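You operate a simulated robot arm through the tools that you are given. There is no shell and no other tool.

The job below is to be done with a simulated robot arm. You get a single attempt, and the scene is never put back.

## Task
Clamp the green-band body, bleed it, then pump the rod 4 times.
Fine: the orange-band body goes in the rack's free slot; shut the bleed knob after.

The check looks at the end state, three seconds after you hand in, the way a careful person would. Anything else that was tipped, shoved, dropped, spilled or broken makes it a failure.

## Robot
A 7-joint arm with a three-finger gripper, fixed in place. Base frame: the origin is at the foot of the arm, x ahead of it, y to its left, z up; the work surface is at about z = 930. Readings come in mm, degrees, newtons and seconds.
Its first joint turns from -166.0 to 166.0 degrees. Payload 2.69 kg.
The TCP is the grasp point between the finger pads, 30 mm short of the fingertips. In the tool frame z runs along the fingers and y along their closing line. The gripper opens to 128 mm. The gripper's body begins 117 mm behind the TCP.
Orientation is that of the tool frame in the base frame, as a unit quaternion [x, y, z, w]. With the fingers straight down and closing along the base's y, the tool's x points along the base's -x, its y along +y and its z along -z.

## Interface
- The arm moves only by the tool step_arm. Its argument "steps" is a list of rows, each a list of 7 numbers: the turn, a rotation vector about the base's x, y, z in units of 90 degrees (1.0 is 90 degrees), then the shift along the base's x, y, z in units of 400 mm (1.0 is 400 mm), then the finger opening in mm, from 0 to 128. In form: [[ax, ay, az, x, y, z, gripper], ...]. A call has 1 to 20 rows; each row is the pose to reach, as a shift and turn from the pose commanded when the call began. A call with a number of a shift or a turn outside -1 to 1 is refused whole. Each row takes 0.2 s and may step no farther than 50 mm and 8.6 degrees from the row before; otherwise, or with a gripper value out of range, the whole call is refused. A pose out of reach is approached as far as the arm can. The call stops where the force on the tool passes 50 N (or 10 N more than at its start, if that is more) or the arm is blocked; 0.2 s more then pass. The fingers move at their own pace and stop on an object; they squeeze with about 21 N. The grip force told is the motor's: it shows also when the fingers shut on nothing. Time passes only in rows, and 0.2 s behind the last, so rows that repeat a pose let the fingers close. The reply holds the time, the measured pose of the TCP, the force on the tool along the base axes, the opening and the grip force, in the units named above and with some noise, with the torque about the TCP (base axes, N m) and any sound that the robot's microphone picked up.
- Cameras (640 x 400 px; columns grow to the right, rows downward): "scene" is fixed at [49.2, 508.5, 1597]; the picture's right is [-0.24, -0.97, 0.00], its down [-0.30, 0.07, -0.95] and it looks along [0.92, -0.23, -0.31] (base axes); focal length 289 px, centre (320, 200). "wrist" rides on the gripper at [58, 54, -131] in the tool frame; the picture's right is [-0.68, 0.74, 0.00], its down [-0.62, -0.57, -0.55] and it looks along [-0.40, -0.37, 0.84] (tool axes); focal length 234 px, centre (320, 200). There is no depth. A picture from a camera that has moved, and an enlarged one, comes with that camera's place and axes in the base frame and with its lens. The place of the scene camera against the robot may be out by one fixed shift of up to 12 mm in any direction.
- get_image(camera): a new picture of that camera. No time passes.
- slide_trunk(by): slides the trunk up (or, below 0, down) by that many mm; the arm rides with it, the base frame stays. It gives what a move gives, with no picture.
- inspect(camera, box): a new picture of the part [left, top, right, bottom] of that camera's present view, enlarged. No time passes.
- job_done(): hands the job in; it is judged then, once.

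Places have to be worked out from the pictures, the camera data and where the tool is seen. Open the gripper and draw the arm clear of the work before you hand the job in, unless the task says otherwise.

The tools are called after "Request:" as a command line: name --pt "numbers of a row" for each row, then --argument value for the rest, lists and objects as JSON in quotes. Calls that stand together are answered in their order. step_arm: Moves the arm, as the interface text tells. Its arguments: {"type":"object","properties":{"steps":{"type":"array"}},"required":["steps"]} The other tools are called the same way: slide_trunk (by) slides the trunk up or down; get_image (camera) takes a picture; inspect (camera, box) takes an enlarged picture of a part of a camera's view; job_done () hands the job in.

At the start:

```text
t: 0.0
ee_pos: [545.0, 214.0, 1548.6]
tool_rot: [0.0, 1.0, 0.0, 0.0]
wrist_force: [-0.4, 0.2, 0.2]
torque: [0.02, -0.01, -0.01]
opening: 127.9
finger_force: 0.1
trunk travel left (down, up): [-225.0, 125.0]
```

scene: 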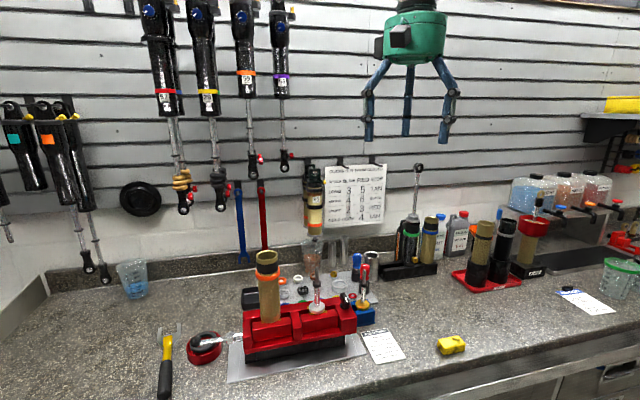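
wrist: 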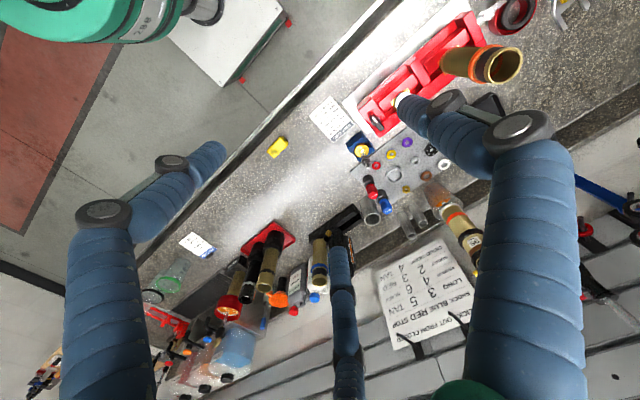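

I start by taking enlarged looks at the scene to identify the vise, bodies, rack and any notes.

Request:
inspect --camera "scene" --box '[220, 230, 400, 390]'

Request:
inspect --camera "scene" --box '[370, 150, 550, 300]'

Request:
inspect --camera "scene" --box '[290, 150, 400, 240]'

Request:
inspect --camera "scene" --box '[500, 160, 640, 330]'

Request:
inspect --camera "wrist" --box '[300, 0, 560, 200]'

Request:
inspect --camera "wrist" --box '[120, 180, 500, 400]'

```text
2.50 times, centred on (310, 310) of scene
camera zoom: at [49.2, 508.5, 1597.0], right [-0.24, -0.97, 0.0], down [-0.3, 0.07, -0.95], along [0.92, -0.23, -0.31], focal length 723 px, centre (345, -75)
```

zoom: 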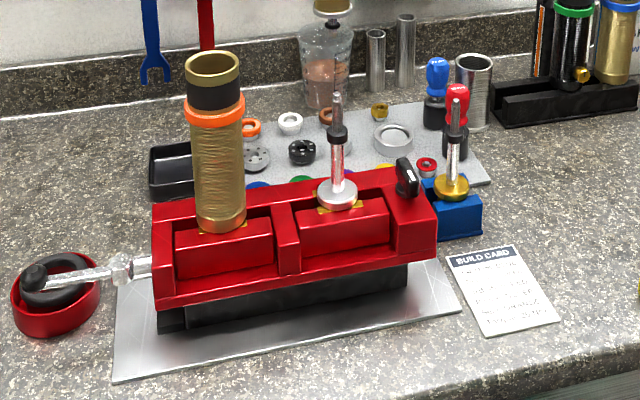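

```text
2.67 times, centred on (460, 225) of scene
camera zoom: at [49.2, 508.5, 1597.0], right [-0.24, -0.97, 0.0], down [-0.3, 0.07, -0.95], along [0.92, -0.23, -0.31], focal length 771 px, centre (-53, 133)
```

zoom: 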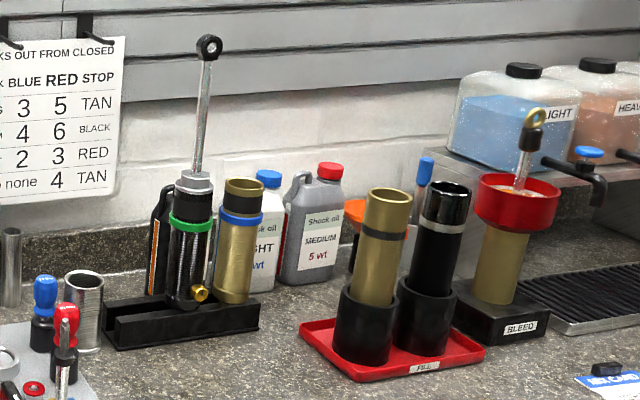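

```text
4.44 times, centred on (345, 195) of scene
camera zoom: at [49.2, 508.5, 1597.0], right [-0.24, -0.97, 0.0], down [-0.3, 0.07, -0.95], along [0.92, -0.23, -0.31], focal length 1285 px, centre (209, 222)
```

zoom: 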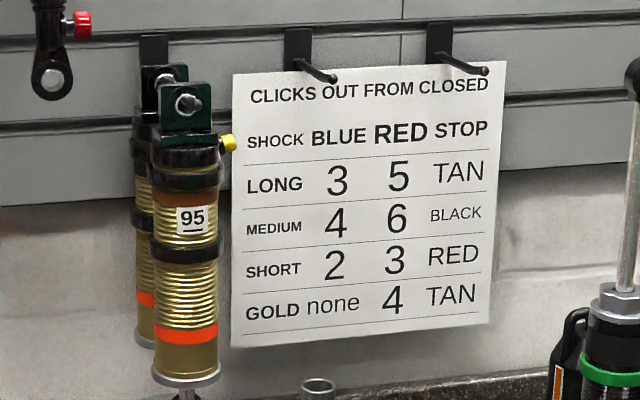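

```text
2.35 times, centred on (570, 245) of scene
camera zoom: at [49.2, 508.5, 1597.0], right [-0.24, -0.97, 0.0], down [-0.3, 0.07, -0.95], along [0.92, -0.23, -0.31], focal length 680 px, centre (-268, 94)
```

zoom: 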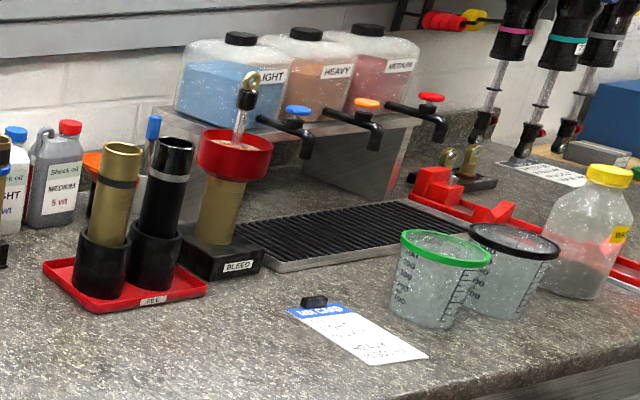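

```text
2.00 times, centred on (430, 100) of wrist
camera zoom: at [487.5, 268.5, 1679.6], right [0.68, 0.74, 0.0], down [0.62, -0.57, 0.55], along [0.4, -0.37, -0.84], focal length 468 px, centre (100, 400)
```

zoom: 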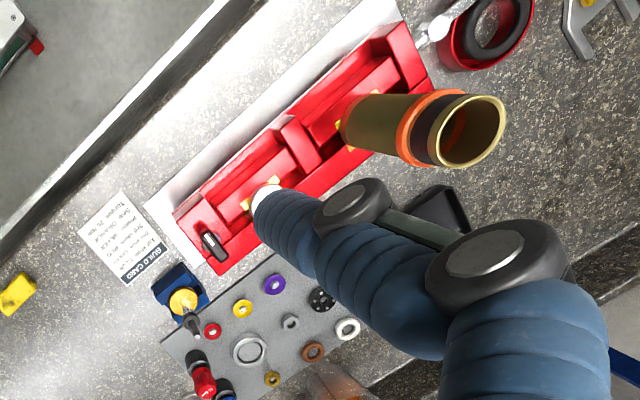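

```text
1.68 times, centred on (310, 290) of wrist
camera zoom: at [487.5, 268.5, 1679.6], right [0.68, 0.74, 0.0], down [0.62, -0.57, 0.55], along [0.4, -0.37, -0.84], focal length 394 px, centre (337, 48)
```

zoom: 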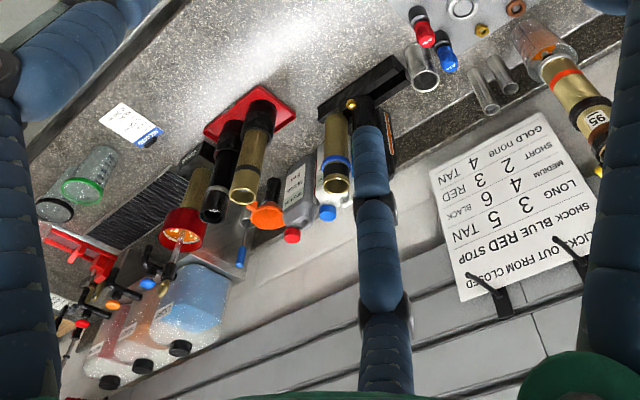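

The vise (red) holds the orange-band tube and the rack at right-back holds the green-band body with a brass bleed knob. I move high toward the rack to get a better wrist view.

Request:
step_arm --pt "0 0 0 0.09 -0.047 -0.04 128" --pt "0 0 0 0.18 -0.095 -0.08 128" --pt "0 0 0 0.27 -0.14 -0.12 128" --pt "0 0 0 0.36 -0.19 -0.16 128" --pt "0 0 0 0.45 -0.237 -0.2 128" --pt "0 0 0 0.5375 -0.285 -0.25 128"

Request:
get_image --camera "wrist"

Request:
get_image --camera "scene"

```text
t: 1.4
ee_pos: [762.3, 99.9, 1448.7]
tool_rot: [0.0, 1.0, -0.001, 0.0]
wrist_force: [0.4, 0.2, 0.0]
torque: [-0.03, 0.01, 0.02]
opening: 128.0
finger_force: 0.1
trunk travel left (down, up): [-225.0, 125.0]
```

```text
taken
camera wrist: at [704.8, 154.2, 1579.5], right [0.68, 0.74, 0.0], down [0.62, -0.57, 0.55], along [0.4, -0.37, -0.84], focal length 234 px, centre (320, 200)
```

wrist: 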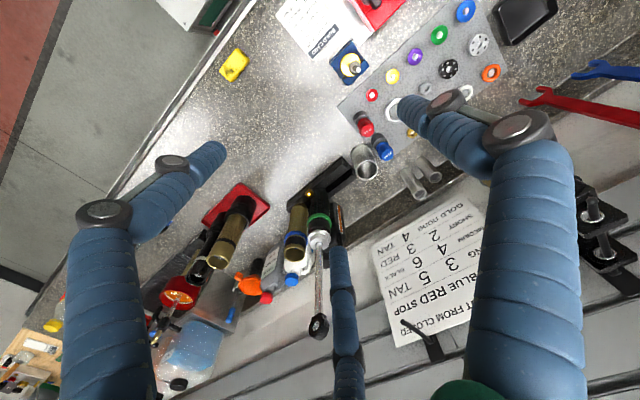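

```text
taken
```

scene: 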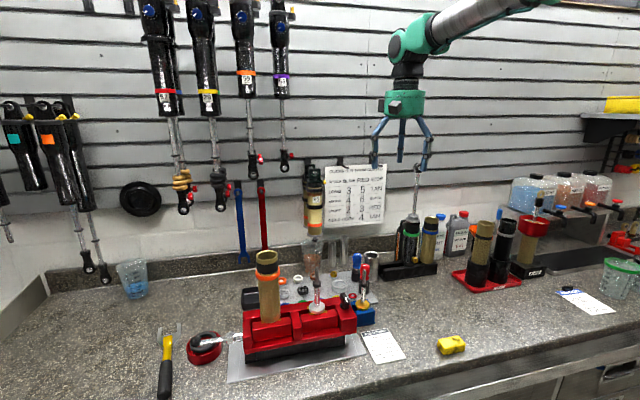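

The rack is visible near the centre of the wrist view; I enlarge it.

Request:
inspect --camera "wrist" --box '[250, 140, 400, 350]'

Request:
inspect --camera "wrist" --box '[270, 150, 350, 220]'

Request:
inspect --camera "scene" --box '[370, 200, 450, 290]'

Request:
inspect --camera "scene" --box '[180, 280, 390, 390]'

```text
1.90 times, centred on (325, 245) of wrist
camera zoom: at [704.8, 154.2, 1579.5], right [0.68, 0.74, 0.0], down [0.62, -0.57, 0.55], along [0.4, -0.37, -0.84], focal length 446 px, centre (310, 114)
```

zoom: 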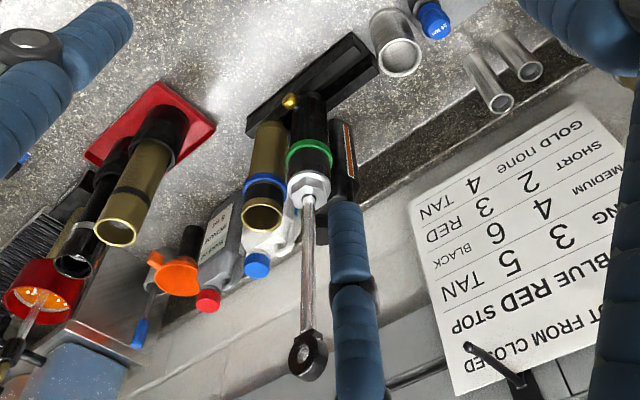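

```text
5.71 times, centred on (310, 185) of wrist
camera zoom: at [704.8, 154.2, 1579.5], right [0.68, 0.74, 0.0], down [0.62, -0.57, 0.55], along [0.4, -0.37, -0.84], focal length 1338 px, centre (377, 286)
```

zoom: 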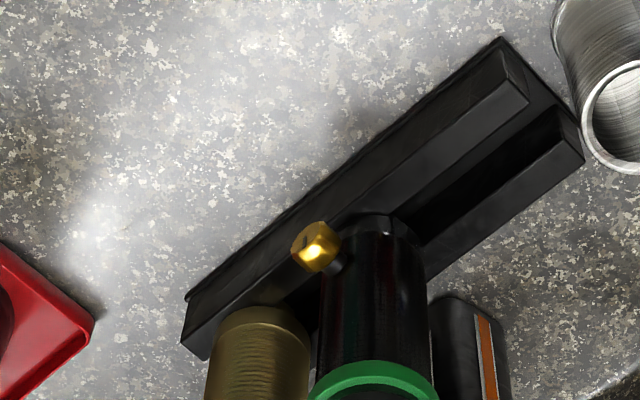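

```text
4.44 times, centred on (410, 245) of scene
camera zoom: at [49.2, 508.5, 1597.0], right [-0.24, -0.97, 0.0], down [-0.3, 0.07, -0.95], along [0.92, -0.23, -0.31], focal length 1285 px, centre (-80, 0)
```

zoom: 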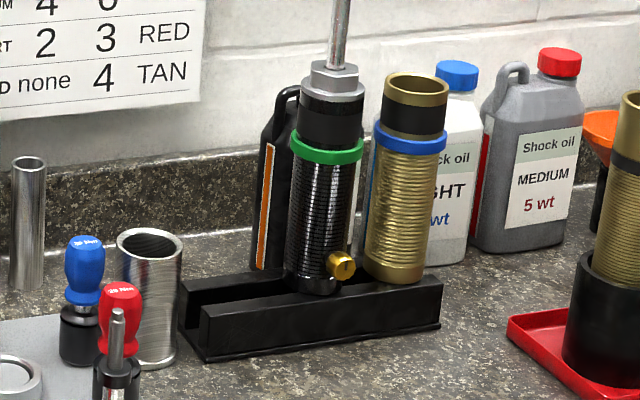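

```text
3.05 times, centred on (285, 335) of scene
camera zoom: at [49.2, 508.5, 1597.0], right [-0.24, -0.97, 0.0], down [-0.3, 0.07, -0.95], along [0.92, -0.23, -0.31], focal length 881 px, centre (427, -211)
```

zoom: 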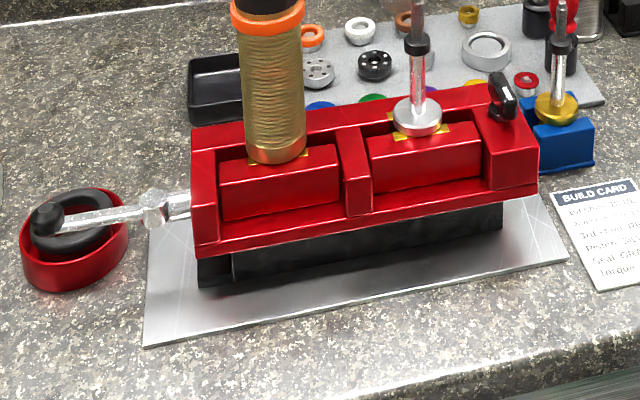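

The rack runs along y at about x 930–1007, y −198…27 with the free slot at the +y end. Next I move the wrist camera over the vise for closer views.

Request:
step_arm --pt "0 0 0 -0.03 0.1 0 128" --pt "0 0 0 -0.06 0.2 -0.02 128" --pt "0 0 0 -0.09 0.3 -0.05 128" --pt "0 0 0 -0.12 0.4 -0.08 128" --pt "0 0 0 -0.15 0.5 -0.11 128" --pt "0 0 0 -0.18 0.6 -0.14 128" --pt "0 0 0 -0.21 0.7 -0.17 128" --pt "0 0 0 -0.24 0.8 -0.2 128" --pt "0 0 0 -0.27 0.9 -0.23 128" --pt "0 0 0 -0.3 1.0 -0.26 128"

Request:
get_image --camera "wrist"

Request:
inspect --camera "wrist" --box '[200, 80, 440, 230]'

```text
t: 3.6
ee_pos: [639.9, 502.2, 1344.4]
tool_rot: [0.001, 1.0, 0.001, 0.0]
wrist_force: [0.2, -0.2, -0.4]
torque: [-0.01, -0.03, 0.01]
opening: 128.0
finger_force: 0.0
trunk travel left (down, up): [-225.0, 125.0]
```

```text
taken
camera wrist: at [582.4, 555.0, 1474.8], right [0.68, 0.74, 0.0], down [0.62, -0.57, 0.55], along [0.4, -0.37, -0.84], focal length 234 px, centre (320, 200)
```

wrist: 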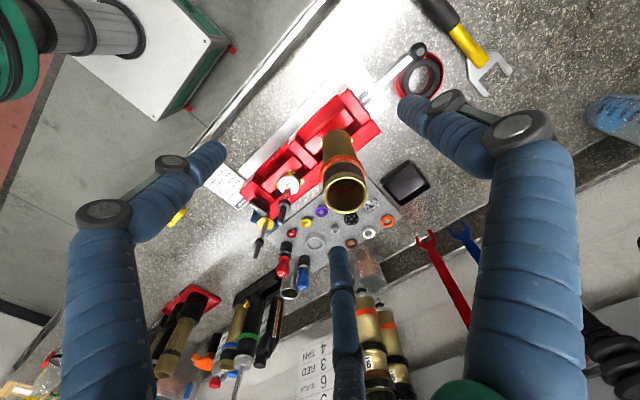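

```text
2.67 times, centred on (320, 155) of wrist
camera zoom: at [582.4, 555.0, 1474.8], right [0.68, 0.74, 0.0], down [0.62, -0.57, 0.55], along [0.4, -0.37, -0.84], focal length 624 px, centre (320, 320)
```

zoom: 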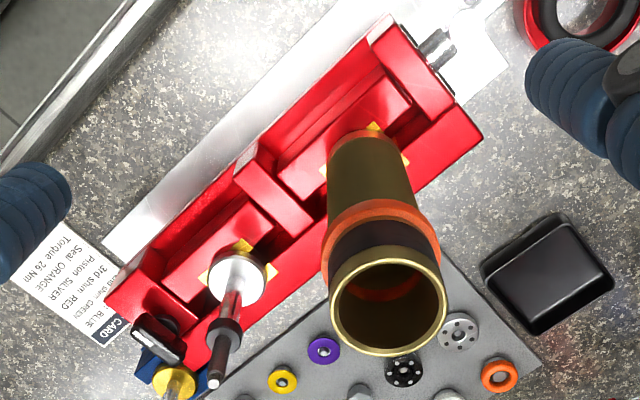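

The hand visually shows three fingers, so I close the gripper in free air to see how they actually move.

Request:
step_arm --pt "0 0 0 0 0 0 40" --pt "0 0 0 0 0 0 40" --pt "0 0 0 0 0 0 40"

Request:
get_image --camera "wrist"

Request:
inspect --camera "scene" --box '[200, 50, 400, 250]'

```text
t: 4.4
ee_pos: [639.2, 500.6, 1344.4]
tool_rot: [0.0, 1.0, 0.0, 0.0]
wrist_force: [-0.4, 0.2, -0.2]
torque: [0.02, -0.02, -0.01]
opening: 40.0
finger_force: 0.1
trunk travel left (down, up): [-225.0, 125.0]
```

```text
taken
camera wrist: at [582.3, 554.6, 1475.0], right [0.68, 0.74, 0.0], down [0.62, -0.57, 0.55], along [0.4, -0.37, -0.84], focal length 234 px, centre (320, 200)
```

wrist: 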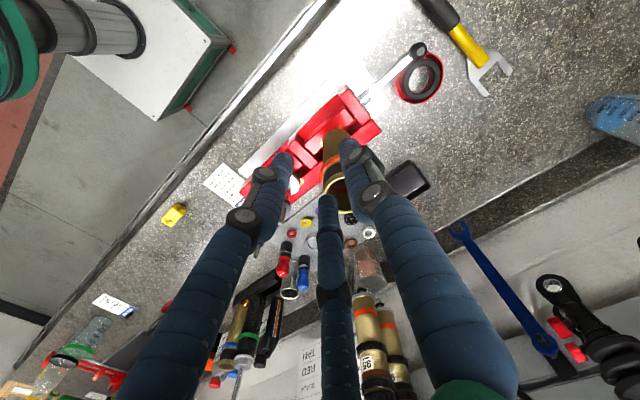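

```text
2.00 times, centred on (300, 150) of scene
camera zoom: at [49.2, 508.5, 1597.0], right [-0.24, -0.97, 0.0], down [-0.3, 0.07, -0.95], along [0.92, -0.23, -0.31], focal length 578 px, centre (360, 300)
```

zoom: 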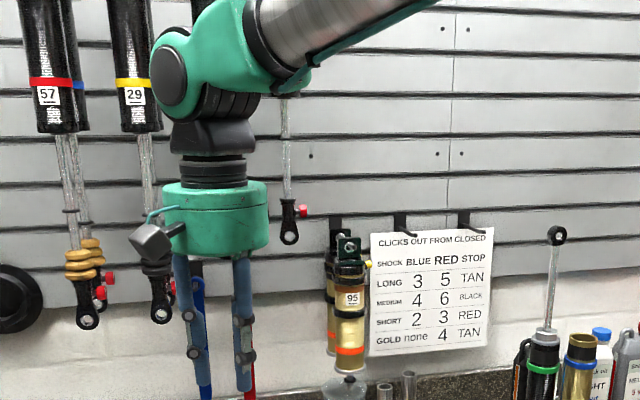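

All three visual fingers close centrically around the TCP. Orange tube top is near (710, 479, 1238), radius ~25; a chrome lever with a black ball ends near (694, 674, 1018). I move in for a closer view of the lever.

Request:
step_arm --pt "0 0 0 -0.03 0.1 0 110" --pt "0 0 0 -0.05 0.2 0 128" --pt "0 0 0 -0.05 0.3 0 128" --pt "0 0 0 -0.05 0.4 -0.02 128" --pt "0 0 0 -0.05 0.4 -0.12 128" --pt "0 0 0 -0.05 0.4 -0.22 128" --pt "0 0 0 -0.05 0.4 -0.32 128" --pt "0 0 0 -0.05 0.4 -0.4 128"

Request:
get_image --camera "wrist"

Request:
inspect --camera "wrist" --box '[230, 70, 430, 220]'

```text
t: 6.2
ee_pos: [621.1, 661.3, 1183.6]
tool_rot: [0.0, 1.0, 0.0, -0.001]
wrist_force: [-0.1, 0.3, 1.2]
torque: [-0.04, 0.01, 0.01]
opening: 127.8
finger_force: 0.1
trunk travel left (down, up): [-225.0, 125.0]
```

```text
taken
camera wrist: at [561.6, 715.0, 1314.7], right [0.68, 0.74, 0.0], down [0.62, -0.57, 0.55], along [0.4, -0.37, -0.84], focal length 234 px, centre (320, 200)
```

wrist: 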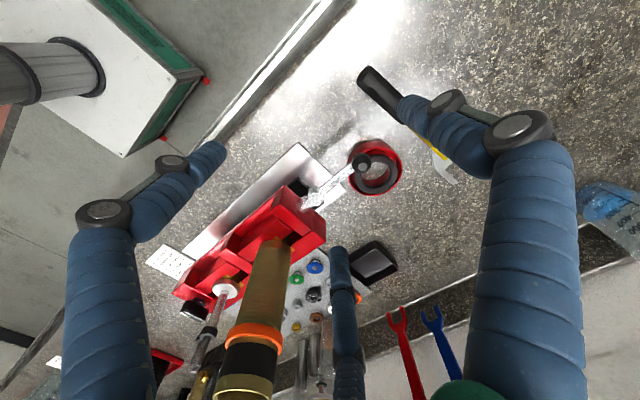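

```text
2.67 times, centred on (330, 145) of wrist
camera zoom: at [561.6, 715.0, 1314.7], right [0.68, 0.74, 0.0], down [0.62, -0.57, 0.55], along [0.4, -0.37, -0.84], focal length 624 px, centre (293, 347)
```

zoom: 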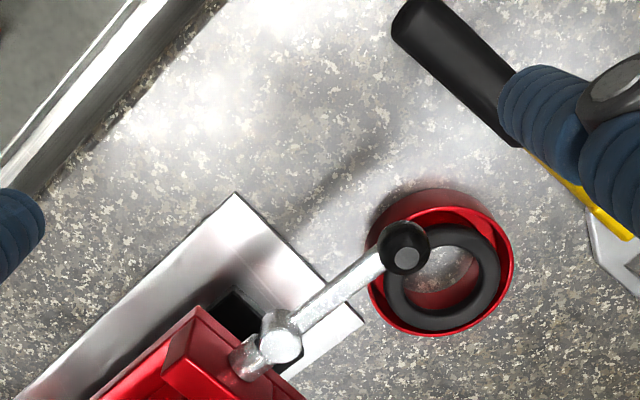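

The lever seems to pivot at a hub near (697, 582) with its ball at (697, 668). I enlarge the details from both cameras.

Request:
inspect --camera "wrist" --box '[295, 140, 385, 215]'

Request:
inspect --camera "scene" --box '[180, 310, 270, 385]'

Request:
inspect --camera "scene" --box '[320, 280, 420, 365]'

Request:
inspect --camera "wrist" --box '[160, 170, 340, 320]'

```text
5.33 times, centred on (340, 178) of wrist
camera zoom: at [561.6, 715.0, 1314.7], right [0.68, 0.74, 0.0], down [0.62, -0.57, 0.55], along [0.4, -0.37, -0.84], focal length 1249 px, centre (213, 320)
```

zoom: 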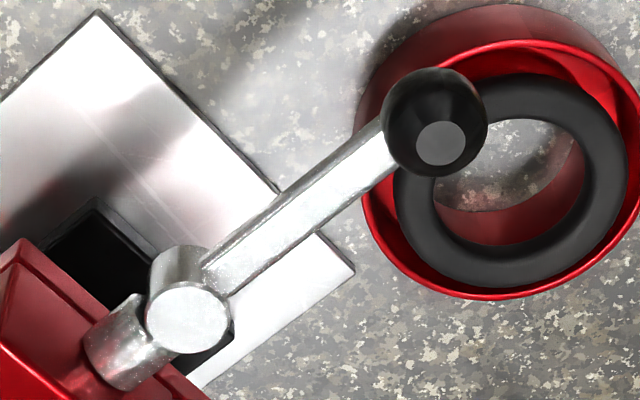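

```text
5.33 times, centred on (225, 348) of scene
camera zoom: at [49.2, 508.5, 1597.0], right [-0.24, -0.97, 0.0], down [-0.3, 0.07, -0.95], along [0.92, -0.23, -0.31], focal length 1542 px, centre (827, -587)
```

zoom: 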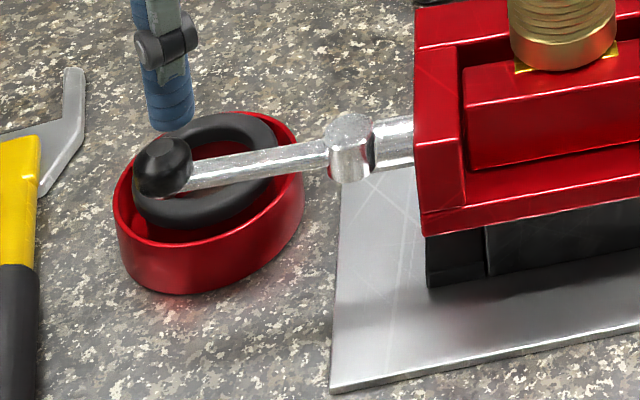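

```text
4.71 times, centred on (370, 322) of scene
camera zoom: at [49.2, 508.5, 1597.0], right [-0.24, -0.97, 0.0], down [-0.3, 0.07, -0.95], along [0.92, -0.23, -0.31], focal length 1361 px, centre (85, -376)
```

zoom: 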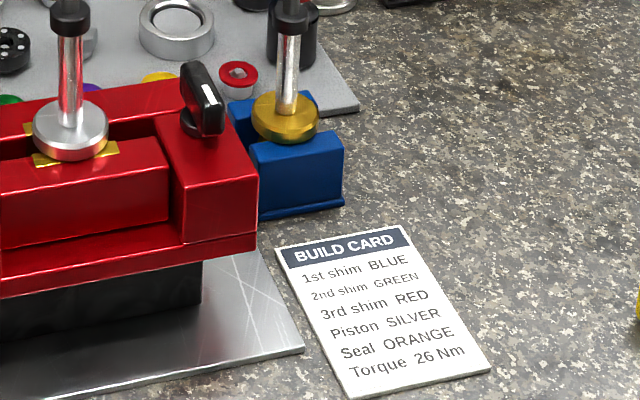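

```text
2.67 times, centred on (250, 245) of wrist
camera zoom: at [561.6, 715.0, 1314.7], right [0.68, 0.74, 0.0], down [0.62, -0.57, 0.55], along [0.4, -0.37, -0.84], focal length 624 px, centre (507, 80)
```

zoom: 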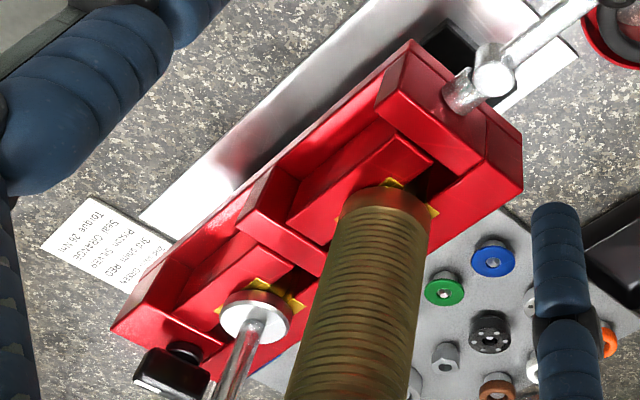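

The left lever pivots about a vertical hub and drives the left station. I go above the orange tube to line up a top-down grasp and later test whether it is held.

Request:
step_arm --pt "0 0 0 0 0 0.1 128" --pt "0 0 0 0 0 0.2 128" --pt "0 0 0 0 0 0.3 100" --pt "0 0 0 0.05 -0.1 0.3 90" --pt "0 0 0 0.1 -0.2 0.3 90" --pt "0 0 0 0.15 -0.3 0.3 90" --pt "0 0 0 0.2 -0.4 0.3 90" --pt "0 0 0 0.225 -0.455 0.3 90" --pt "0 0 0 0.225 -0.455 0.3 90"

Request:
get_image --camera "wrist"

Request:
get_image --camera "scene"

```text
t: 8.2
ee_pos: [710.5, 478.7, 1304.3]
tool_rot: [0.0, 1.0, -0.001, 0.0]
wrist_force: [0.8, 0.8, 0.1]
torque: [-0.02, -0.03, 0.03]
opening: 90.0
finger_force: 0.1
trunk travel left (down, up): [-225.0, 125.0]
```

```text
taken
camera wrist: at [652.5, 532.5, 1435.6], right [0.68, 0.74, 0.0], down [0.62, -0.57, 0.55], along [0.4, -0.37, -0.84], focal length 234 px, centre (320, 200)
```

wrist: 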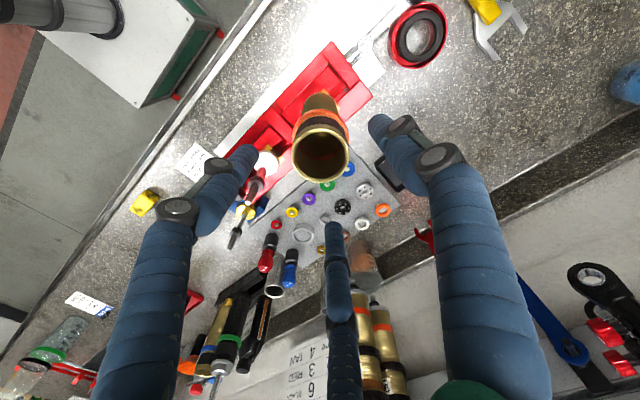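

```text
taken
```

scene: 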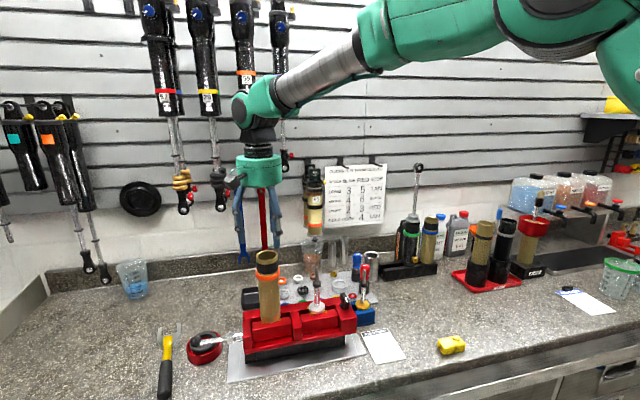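

The tube top is exactly under the TCP. I descend to z≈1152 with 90 mm opening, then stop before closing.

Request:
step_arm --pt "0 0 0 0 0 -0.08 90" --pt "0 0 0 0 0 -0.16 90" --pt "0 0 0 0 0 -0.24 90" --pt "0 0 0 0 0 -0.32 90" --pt "0 0 0 0 0 -0.38 90" --pt "0 0 0 0 0 -0.38 90"

Request:
get_image --camera "wrist"

Request:
inspect --camera "scene" --box '[180, 200, 380, 360]'

```text
t: 9.6
ee_pos: [711.1, 478.2, 1151.6]
tool_rot: [0.0, 1.0, 0.0, 0.0]
wrist_force: [-0.2, 0.1, 0.0]
torque: [-0.02, 0.03, -0.02]
opening: 90.0
finger_force: 0.0
trunk travel left (down, up): [-225.0, 125.0]
```

```text
taken
camera wrist: at [652.8, 532.8, 1283.7], right [0.68, 0.74, 0.0], down [0.62, -0.57, 0.55], along [0.4, -0.37, -0.84], focal length 234 px, centre (320, 200)
```

wrist: 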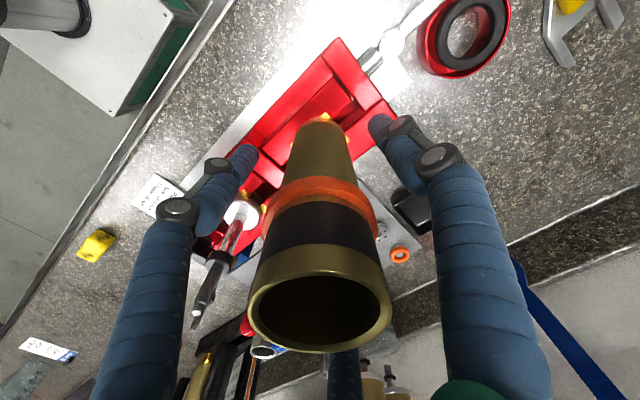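

```text
2.50 times, centred on (280, 280) of scene
camera zoom: at [49.2, 508.5, 1597.0], right [-0.24, -0.97, 0.0], down [-0.3, 0.07, -0.95], along [0.92, -0.23, -0.31], focal length 723 px, centre (420, 0)
```

zoom: 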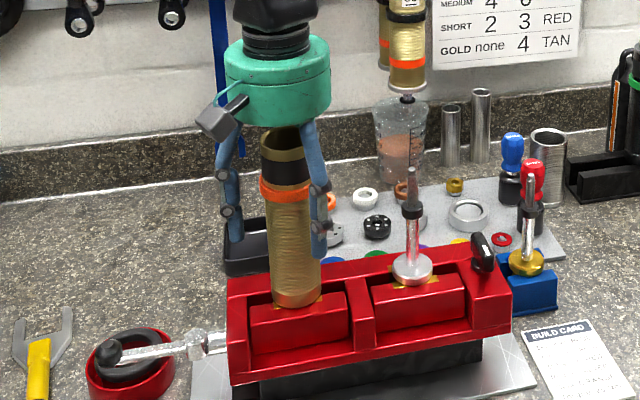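

Tube sits between the fingers with room all round. I close on it and watch the measured opening.

Request:
step_arm --pt "0 0 0 0 0 0 70" --pt "0 0 0 0 0 0 40" --pt "0 0 0 0 0 0 40" --pt "0 0 0 0 0 0 40"

Request:
inspect --camera "wrist" --box '[180, 80, 460, 360]'

Request:
inspect --camera "scene" --box '[180, 200, 380, 360]'

```text
t: 10.6
ee_pos: [713.9, 478.4, 1153.0]
tool_rot: [0.001, 1.0, 0.0, 0.0]
wrist_force: [29.8, -17.6, 4.3]
torque: [0.61, 0.04, 0.01]
opening: 63.4
finger_force: 17.0
trunk travel left (down, up): [-225.0, 125.0]
```

```text
1.43 times, centred on (320, 220) of wrist
camera zoom: at [655.1, 531.1, 1284.4], right [0.68, 0.74, 0.0], down [0.61, -0.57, 0.55], along [0.4, -0.37, -0.84], focal length 334 px, centre (320, 171)
```

zoom: 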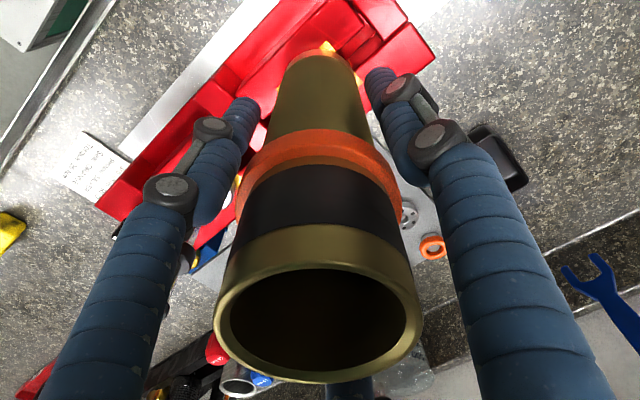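

```text
2.50 times, centred on (280, 280) of scene
camera zoom: at [49.2, 508.5, 1597.0], right [-0.24, -0.97, 0.0], down [-0.3, 0.07, -0.95], along [0.92, -0.23, -0.31], focal length 723 px, centre (420, 0)
```

zoom: 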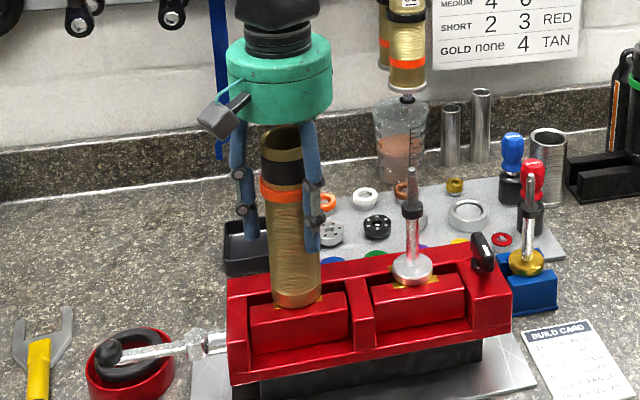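

The side force (+30, −18 N) says the finger on the (+x, −y) side touched first, so three real fingers close centrically and the tube is a few mm toward (+x, −y). I open, recentre and close again.

Request:
step_arm --pt "0 0 0 0 0 0 85" --pt "0 0 0 0 0 0 85" --pt "0 0 0 0.013 -0.007 0 80" --pt "0 0 0 0.013 -0.007 0 62" --pt "0 0 0 0.013 -0.007 0 56" --pt "0 0 0 0.013 -0.007 0 54"

Request:
inspect --camera "wrist" --box '[180, 80, 460, 360]'

```text
t: 12.0
ee_pos: [715.2, 477.1, 1153.1]
tool_rot: [0.0, 1.0, -0.001, 0.0]
wrist_force: [-7.0, 1.1, -0.8]
torque: [-0.08, -0.16, -0.32]
opening: 60.6
finger_force: 4.4
trunk travel left (down, up): [-225.0, 125.0]
```

```text
1.43 times, centred on (320, 220) of wrist
camera zoom: at [657.2, 530.3, 1283.3], right [0.68, 0.74, 0.0], down [0.62, -0.57, 0.55], along [0.4, -0.37, -0.84], focal length 334 px, centre (320, 171)
```

zoom: 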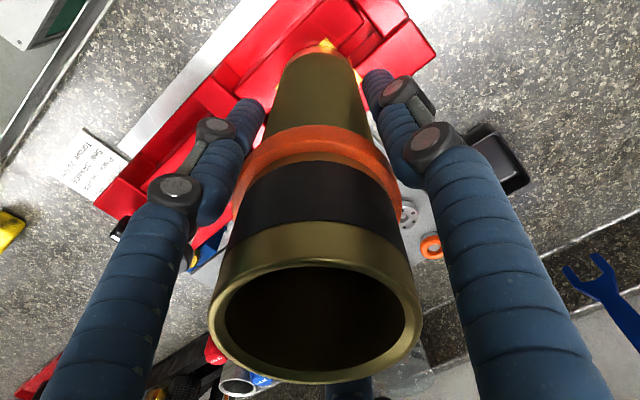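

Now nearly centred; contact is at about 60 mm (the band's diameter). I close fully to squeeze.

Request:
step_arm --pt "0 0 0 -0.002 0 0 40" --pt "0 0 0 -0.002 0 0 40" --pt "0 0 0 -0.002 0 0 40"

```text
t: 12.8
ee_pos: [714.7, 475.8, 1152.3]
tool_rot: [0.0, 1.0, 0.0, 0.001]
wrist_force: [-2.6, 0.3, -2.2]
torque: [-0.03, -0.17, -0.22]
opening: 59.5
finger_force: 14.2
trunk travel left (down, up): [-225.0, 125.0]
```

Balanced grip. Now a tiny test lift of 4 mm to learn whether the vise holds the tube.

Request:
step_arm --pt "0 0 0 0 0 0.005 40" --pt "0 0 0 0 0 0.01 40" --pt "0 0 0 0 0 0.01 40"

```text
t: 13.6
ee_pos: [714.5, 475.1, 1156.2]
tool_rot: [0.0, 1.0, 0.0, -0.001]
wrist_force: [-4.2, -0.7, -15.6]
torque: [0.19, -0.24, -0.51]
opening: 59.5
finger_force: 14.4
trunk travel left (down, up): [-225.0, 125.0]
```

Force z is −15.6 N; I lift 4 mm more to tell weight from clamping.

Request:
step_arm --pt "0 0 0 0 0 0.005 40" --pt "0 0 0 0 0 0.01 40" --pt "0 0 0 0 0 0.01 40"

Request:
inspect --camera "scene" --box '[220, 240, 340, 340]'

```text
t: 14.4
ee_pos: [715.0, 475.7, 1160.7]
tool_rot: [0.0, 1.0, 0.0, 0.0]
wrist_force: [-6.4, -1.4, -12.7]
torque: [0.15, -0.21, -0.39]
opening: 60.0
finger_force: 14.3
trunk travel left (down, up): [-225.0, 125.0]
```

```text
4.00 times, centred on (280, 290) of scene
camera zoom: at [49.2, 508.5, 1597.0], right [-0.24, -0.97, 0.0], down [-0.3, 0.07, -0.95], along [0.92, -0.23, -0.31], focal length 1156 px, centre (480, -160)
```

zoom: 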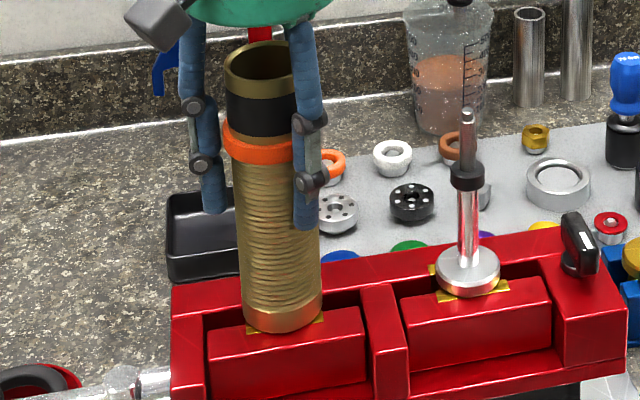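

I compare using the same enlargement as before.

Request:
inspect --camera "scene" --box '[180, 200, 380, 360]'

```text
2.50 times, centred on (280, 280) of scene
camera zoom: at [49.2, 508.5, 1597.0], right [-0.24, -0.97, 0.0], down [-0.3, 0.07, -0.95], along [0.92, -0.23, -0.31], focal length 723 px, centre (420, 0)
```

zoom: 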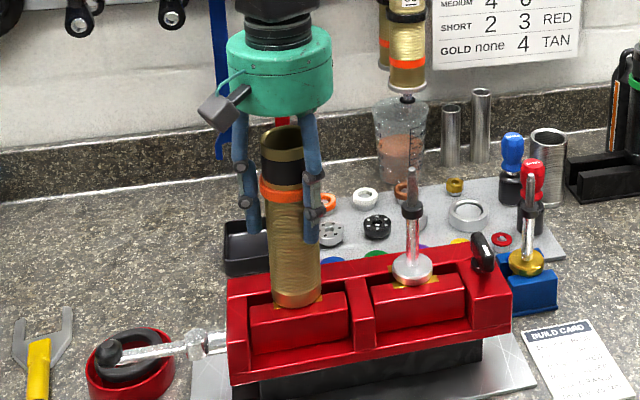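

The tube stayed put while the fingers slipped: it is clamped. I release, rise, and go above the lever's ball knob.

Request:
step_arm --pt "0 0 0 0 0 0 80" --pt "0 0 0 0 0 0 90" --pt "0 0 0 0 0 0.1 90" --pt "0 0 0 0 0 0.2 90" --pt "0 0 0 0 0 0.3 90" --pt "0 0 0 0 0 0.36 90" --pt "0 0 0 -0.01 0.1 0.36 90" --pt "0 0 0 -0.02 0.2 0.36 80" --pt "0 0 0 -0.03 0.3 0.36 70" --pt "0 0 0 -0.04 0.4 0.3 70" --pt "0 0 0 -0.045 0.48 0.22 70" --pt "0 0 0 -0.045 0.48 0.12 70" --pt "0 0 0 -0.045 0.48 0.02 70" --pt "0 0 0 -0.045 0.48 -0.05 70" --pt "0 0 0 -0.045 0.48 -0.05 70"

Request:
get_image --camera "wrist"

Request:
inspect --camera "scene" --box '[150, 240, 300, 380]'

```text
t: 17.6
ee_pos: [697.5, 667.6, 1141.7]
tool_rot: [0.0, 1.0, 0.0, 0.0]
wrist_force: [0.3, 0.8, 0.4]
torque: [0.0, -0.01, 0.02]
opening: 70.0
finger_force: 0.0
trunk travel left (down, up): [-225.0, 125.0]
```

```text
taken
camera wrist: at [639.7, 722.5, 1272.2], right [0.68, 0.74, 0.0], down [0.62, -0.57, 0.55], along [0.4, -0.37, -0.84], focal length 234 px, centre (320, 200)
```

wrist: 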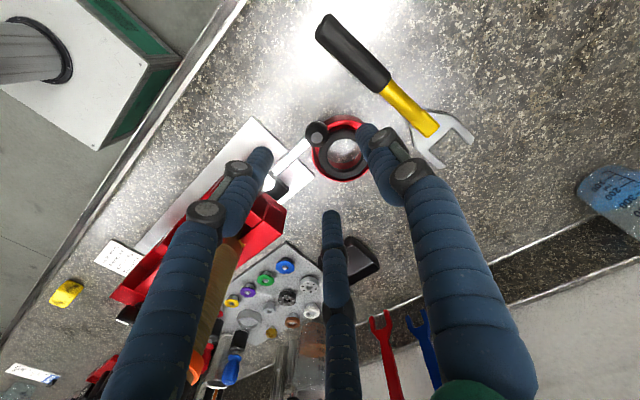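

```text
2.86 times, centred on (225, 310) of scene
camera zoom: at [49.2, 508.5, 1597.0], right [-0.24, -0.97, 0.0], down [-0.3, 0.07, -0.95], along [0.92, -0.23, -0.31], focal length 826 px, centre (591, -114)
```

zoom: 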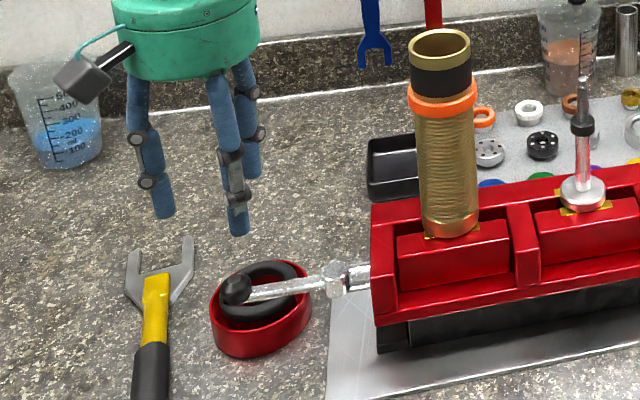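

The ball lies right under the TCP, near (695, 667, 1020), with the lever arm between the two rear fingers. I descend around it in steps.

Request:
step_arm --pt "0 0 0 -0.002 0 -0.1 70" --pt "0 0 0 -0.002 0 -0.2 70" --pt "0 0 0 -0.002 0 -0.25 70" --pt "0 0 0 -0.002 0 -0.285 70" --pt "0 0 0 -0.002 0 -0.285 70"

Request:
get_image --camera "wrist"

Request:
inspect --camera "scene" --box '[150, 240, 300, 380]'

```text
t: 18.8
ee_pos: [695.7, 669.4, 1026.4]
tool_rot: [0.001, 1.0, -0.001, 0.0]
wrist_force: [-0.1, 0.0, 0.2]
torque: [-0.01, 0.02, 0.0]
opening: 70.2
finger_force: 0.1
trunk travel left (down, up): [-225.0, 125.0]
```

```text
taken
camera wrist: at [638.5, 722.3, 1157.8], right [0.68, 0.74, 0.0], down [0.62, -0.57, 0.55], along [0.4, -0.37, -0.84], focal length 234 px, centre (320, 200)
```

wrist: 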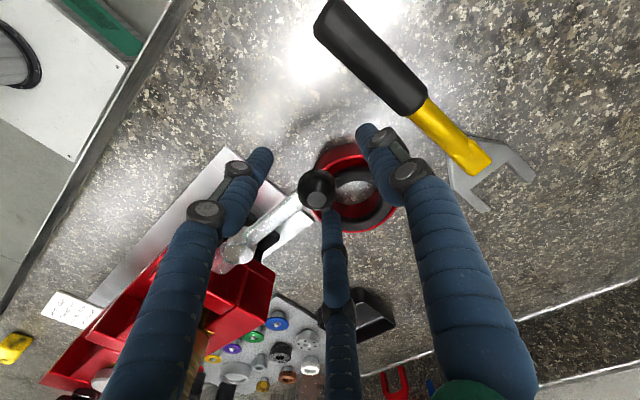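

```text
2.86 times, centred on (225, 310) of scene
camera zoom: at [49.2, 508.5, 1597.0], right [-0.24, -0.97, 0.0], down [-0.3, 0.07, -0.95], along [0.92, -0.23, -0.31], focal length 826 px, centre (591, -114)
```

zoom: 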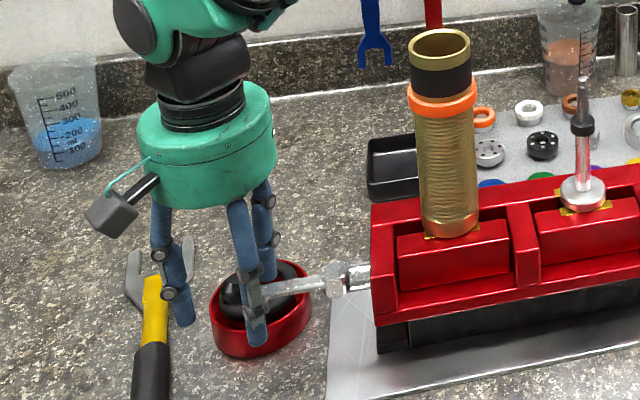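

Triangulating two wrist views and the scene puts the ball at about (690.5, 670.5, 1032). I recentre and close on it.

Request:
step_arm --pt "0 0 0 -0.0115 0.006 0.02 70" --pt "0 0 0 -0.0115 0.006 0.02 55" --pt "0 0 0 -0.0115 0.006 0.02 42" --pt "0 0 0 -0.0115 0.006 0.02 34" --pt "0 0 0 -0.0115 0.006 0.02 28" --pt "0 0 0 -0.0115 0.006 0.02 28"

Request:
get_image --camera "wrist"

```text
t: 20.2
ee_pos: [692.1, 670.9, 1035.0]
tool_rot: [0.0, 1.0, 0.0, 0.0]
wrist_force: [2.0, -1.9, -0.9]
torque: [-0.04, -0.05, 0.0]
opening: 29.4
finger_force: 0.9
trunk travel left (down, up): [-225.0, 125.0]
```

```text
taken
camera wrist: at [633.9, 724.4, 1165.7], right [0.68, 0.74, 0.0], down [0.62, -0.57, 0.55], along [0.4, -0.37, -0.84], focal length 234 px, centre (320, 200)
```

wrist: 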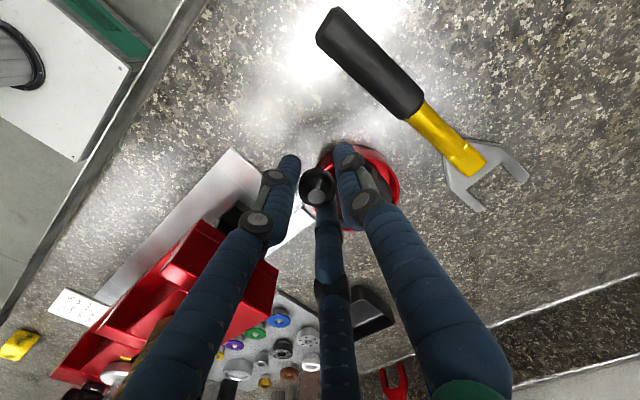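

Ball gripped (29 mm). I try swinging the lever a few degrees toward −x (turning the tool along), watching the force.

Request:
step_arm --pt "0 0 0.0333 -0.011 -0.0003 0 24" --pt "0 0 0.0667 -0.022 -0.0012 0 24" --pt "0 0 0.0667 -0.022 -0.0012 0 24"

Request:
get_image --camera "wrist"

```text
t: 21.0
ee_pos: [683.6, 670.0, 1034.7]
tool_rot: [-0.052, 0.999, 0.0, 0.001]
wrist_force: [0.8, -3.7, 0.8]
torque: [-0.1, 0.0, 0.01]
opening: 28.5
finger_force: 2.8
trunk travel left (down, up): [-225.0, 125.0]
```

```text
taken
camera wrist: at [619.4, 717.4, 1165.6], right [0.6, 0.8, 0.0], down [0.67, -0.5, 0.55], along [0.44, -0.33, -0.84], focal length 234 px, centre (320, 200)
```

wrist: 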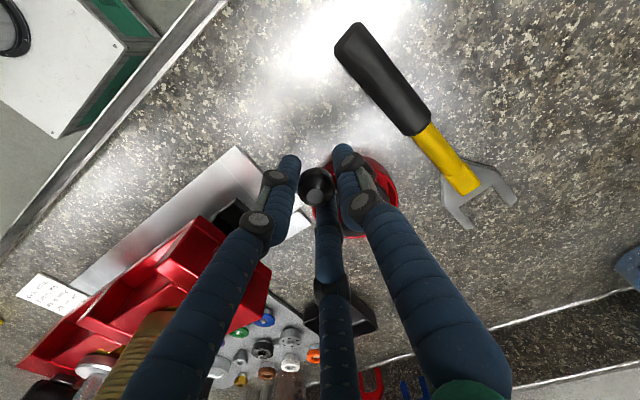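

It swings freely that way. I continue the arc about the hub (radius ≈84 mm).

Request:
step_arm --pt "0 0 0.0889 -0.0288 -0.005 0 24" --pt "0 0 0.1778 -0.0568 -0.0141 0 24" --pt "0 0 0.2667 -0.083 -0.027 0 24" --pt "0 0 0.3556 -0.1073 -0.0433 0 24" --pt "0 0 0.4444 -0.129 -0.063 0 24" --pt "0 0 0.4444 -0.129 -0.063 0 24"

Request:
inspect --camera "scene" --box '[150, 240, 300, 380]'

Request:
get_image --camera "wrist"

```text
t: 22.4
ee_pos: [631.0, 644.7, 1035.6]
tool_rot: [-0.392, 0.92, 0.0, 0.0]
wrist_force: [2.0, -0.9, -0.1]
torque: [0.01, -0.05, 0.02]
opening: 29.0
finger_force: 4.2
trunk travel left (down, up): [-225.0, 125.0]
```

```text
2.86 times, centred on (225, 310) of scene
camera zoom: at [49.2, 508.5, 1597.0], right [-0.24, -0.97, 0.0], down [-0.3, 0.07, -0.95], along [0.92, -0.23, -0.31], focal length 826 px, centre (591, -114)
```

zoom: 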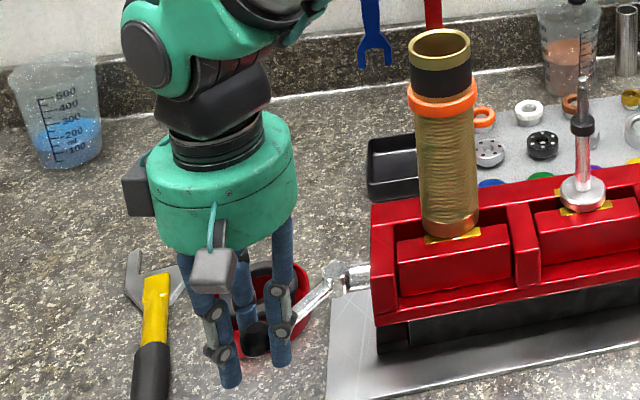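

```text
taken
camera wrist: at [552.4, 640.1, 1165.3], right [-0.06, 1.0, 0.0], down [0.83, 0.05, 0.55], along [0.55, 0.03, -0.84], focal length 234 px, centre (320, 200)
```

wrist: 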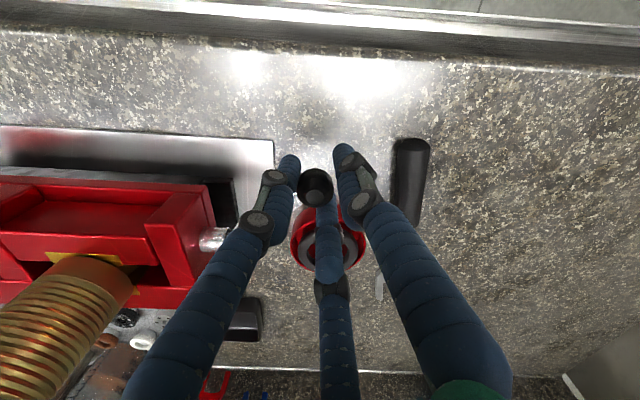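

No resistance so far; I continue the swing toward 90° and watch for a stop.

Request:
step_arm --pt "0 0 0.0889 -0.0188 -0.0225 0 24" --pt "0 0 0.1778 -0.0343 -0.0473 0 24" --pt "0 0 0.2667 -0.0463 -0.074 0 24" --pt "0 0 0.3556 -0.0543 -0.1023 0 24" --pt "0 0 0.4 -0.0567 -0.1165 0 24"

Request:
inspect --camera "scene" --box '[150, 240, 300, 380]'

Request:
get_image --camera "wrist"

```text
t: 23.6
ee_pos: [608.5, 598.8, 1034.9]
tool_rot: [-0.657, 0.754, 0.0, 0.0]
wrist_force: [1.7, -1.1, 1.2]
torque: [-0.02, 0.0, -0.06]
opening: 27.9
finger_force: 2.6
trunk travel left (down, up): [-225.0, 125.0]
```

```text
2.86 times, centred on (225, 310) of scene
camera zoom: at [49.2, 508.5, 1597.0], right [-0.24, -0.97, 0.0], down [-0.3, 0.07, -0.95], along [0.92, -0.23, -0.31], focal length 826 px, centre (591, -114)
```

zoom: 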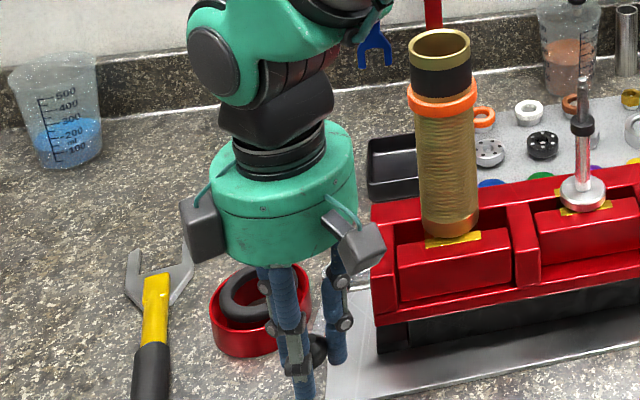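

```text
taken
camera wrist: at [547.8, 548.0, 1165.7], right [-0.64, 0.77, 0.0], down [0.65, 0.53, 0.55], along [0.42, 0.35, -0.84], focal length 234 px, centre (320, 200)
```

wrist: 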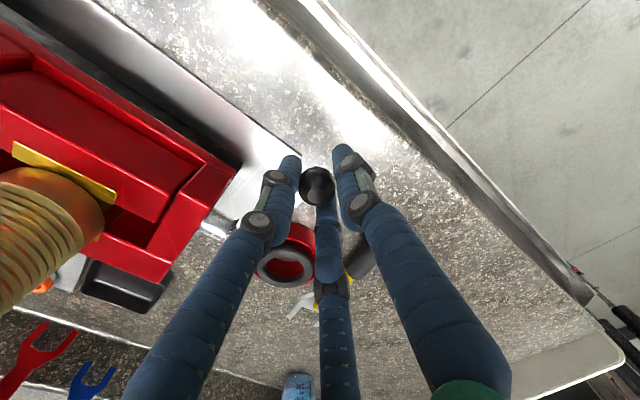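

The left jaw block has backed away from the tube, so this direction opens the vise. I continue slightly to find the end stop.

Request:
step_arm --pt "0 0 0.0444 -0.0016 -0.0147 0 24" --pt "0 0 0.0889 -0.002 -0.0293 0 24" --pt "0 0 0.0889 -0.002 -0.0293 0 24"

Request:
inspect --camera "scene" --box '[150, 240, 300, 380]'

```text
t: 24.4
ee_pos: [608.6, 586.5, 1034.6]
tool_rot: [-0.707, 0.707, 0.0, 0.0]
wrist_force: [2.2, -1.0, -0.5]
torque: [-0.04, 0.0, 0.04]
opening: 27.5
finger_force: 2.5
trunk travel left (down, up): [-225.0, 125.0]
```

```text
2.86 times, centred on (225, 310) of scene
camera zoom: at [49.2, 508.5, 1597.0], right [-0.24, -0.97, 0.0], down [-0.3, 0.07, -0.95], along [0.92, -0.23, -0.31], focal length 826 px, centre (591, -114)
```

zoom: 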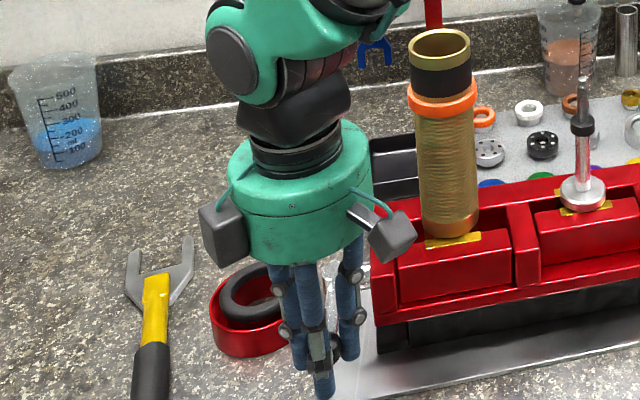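

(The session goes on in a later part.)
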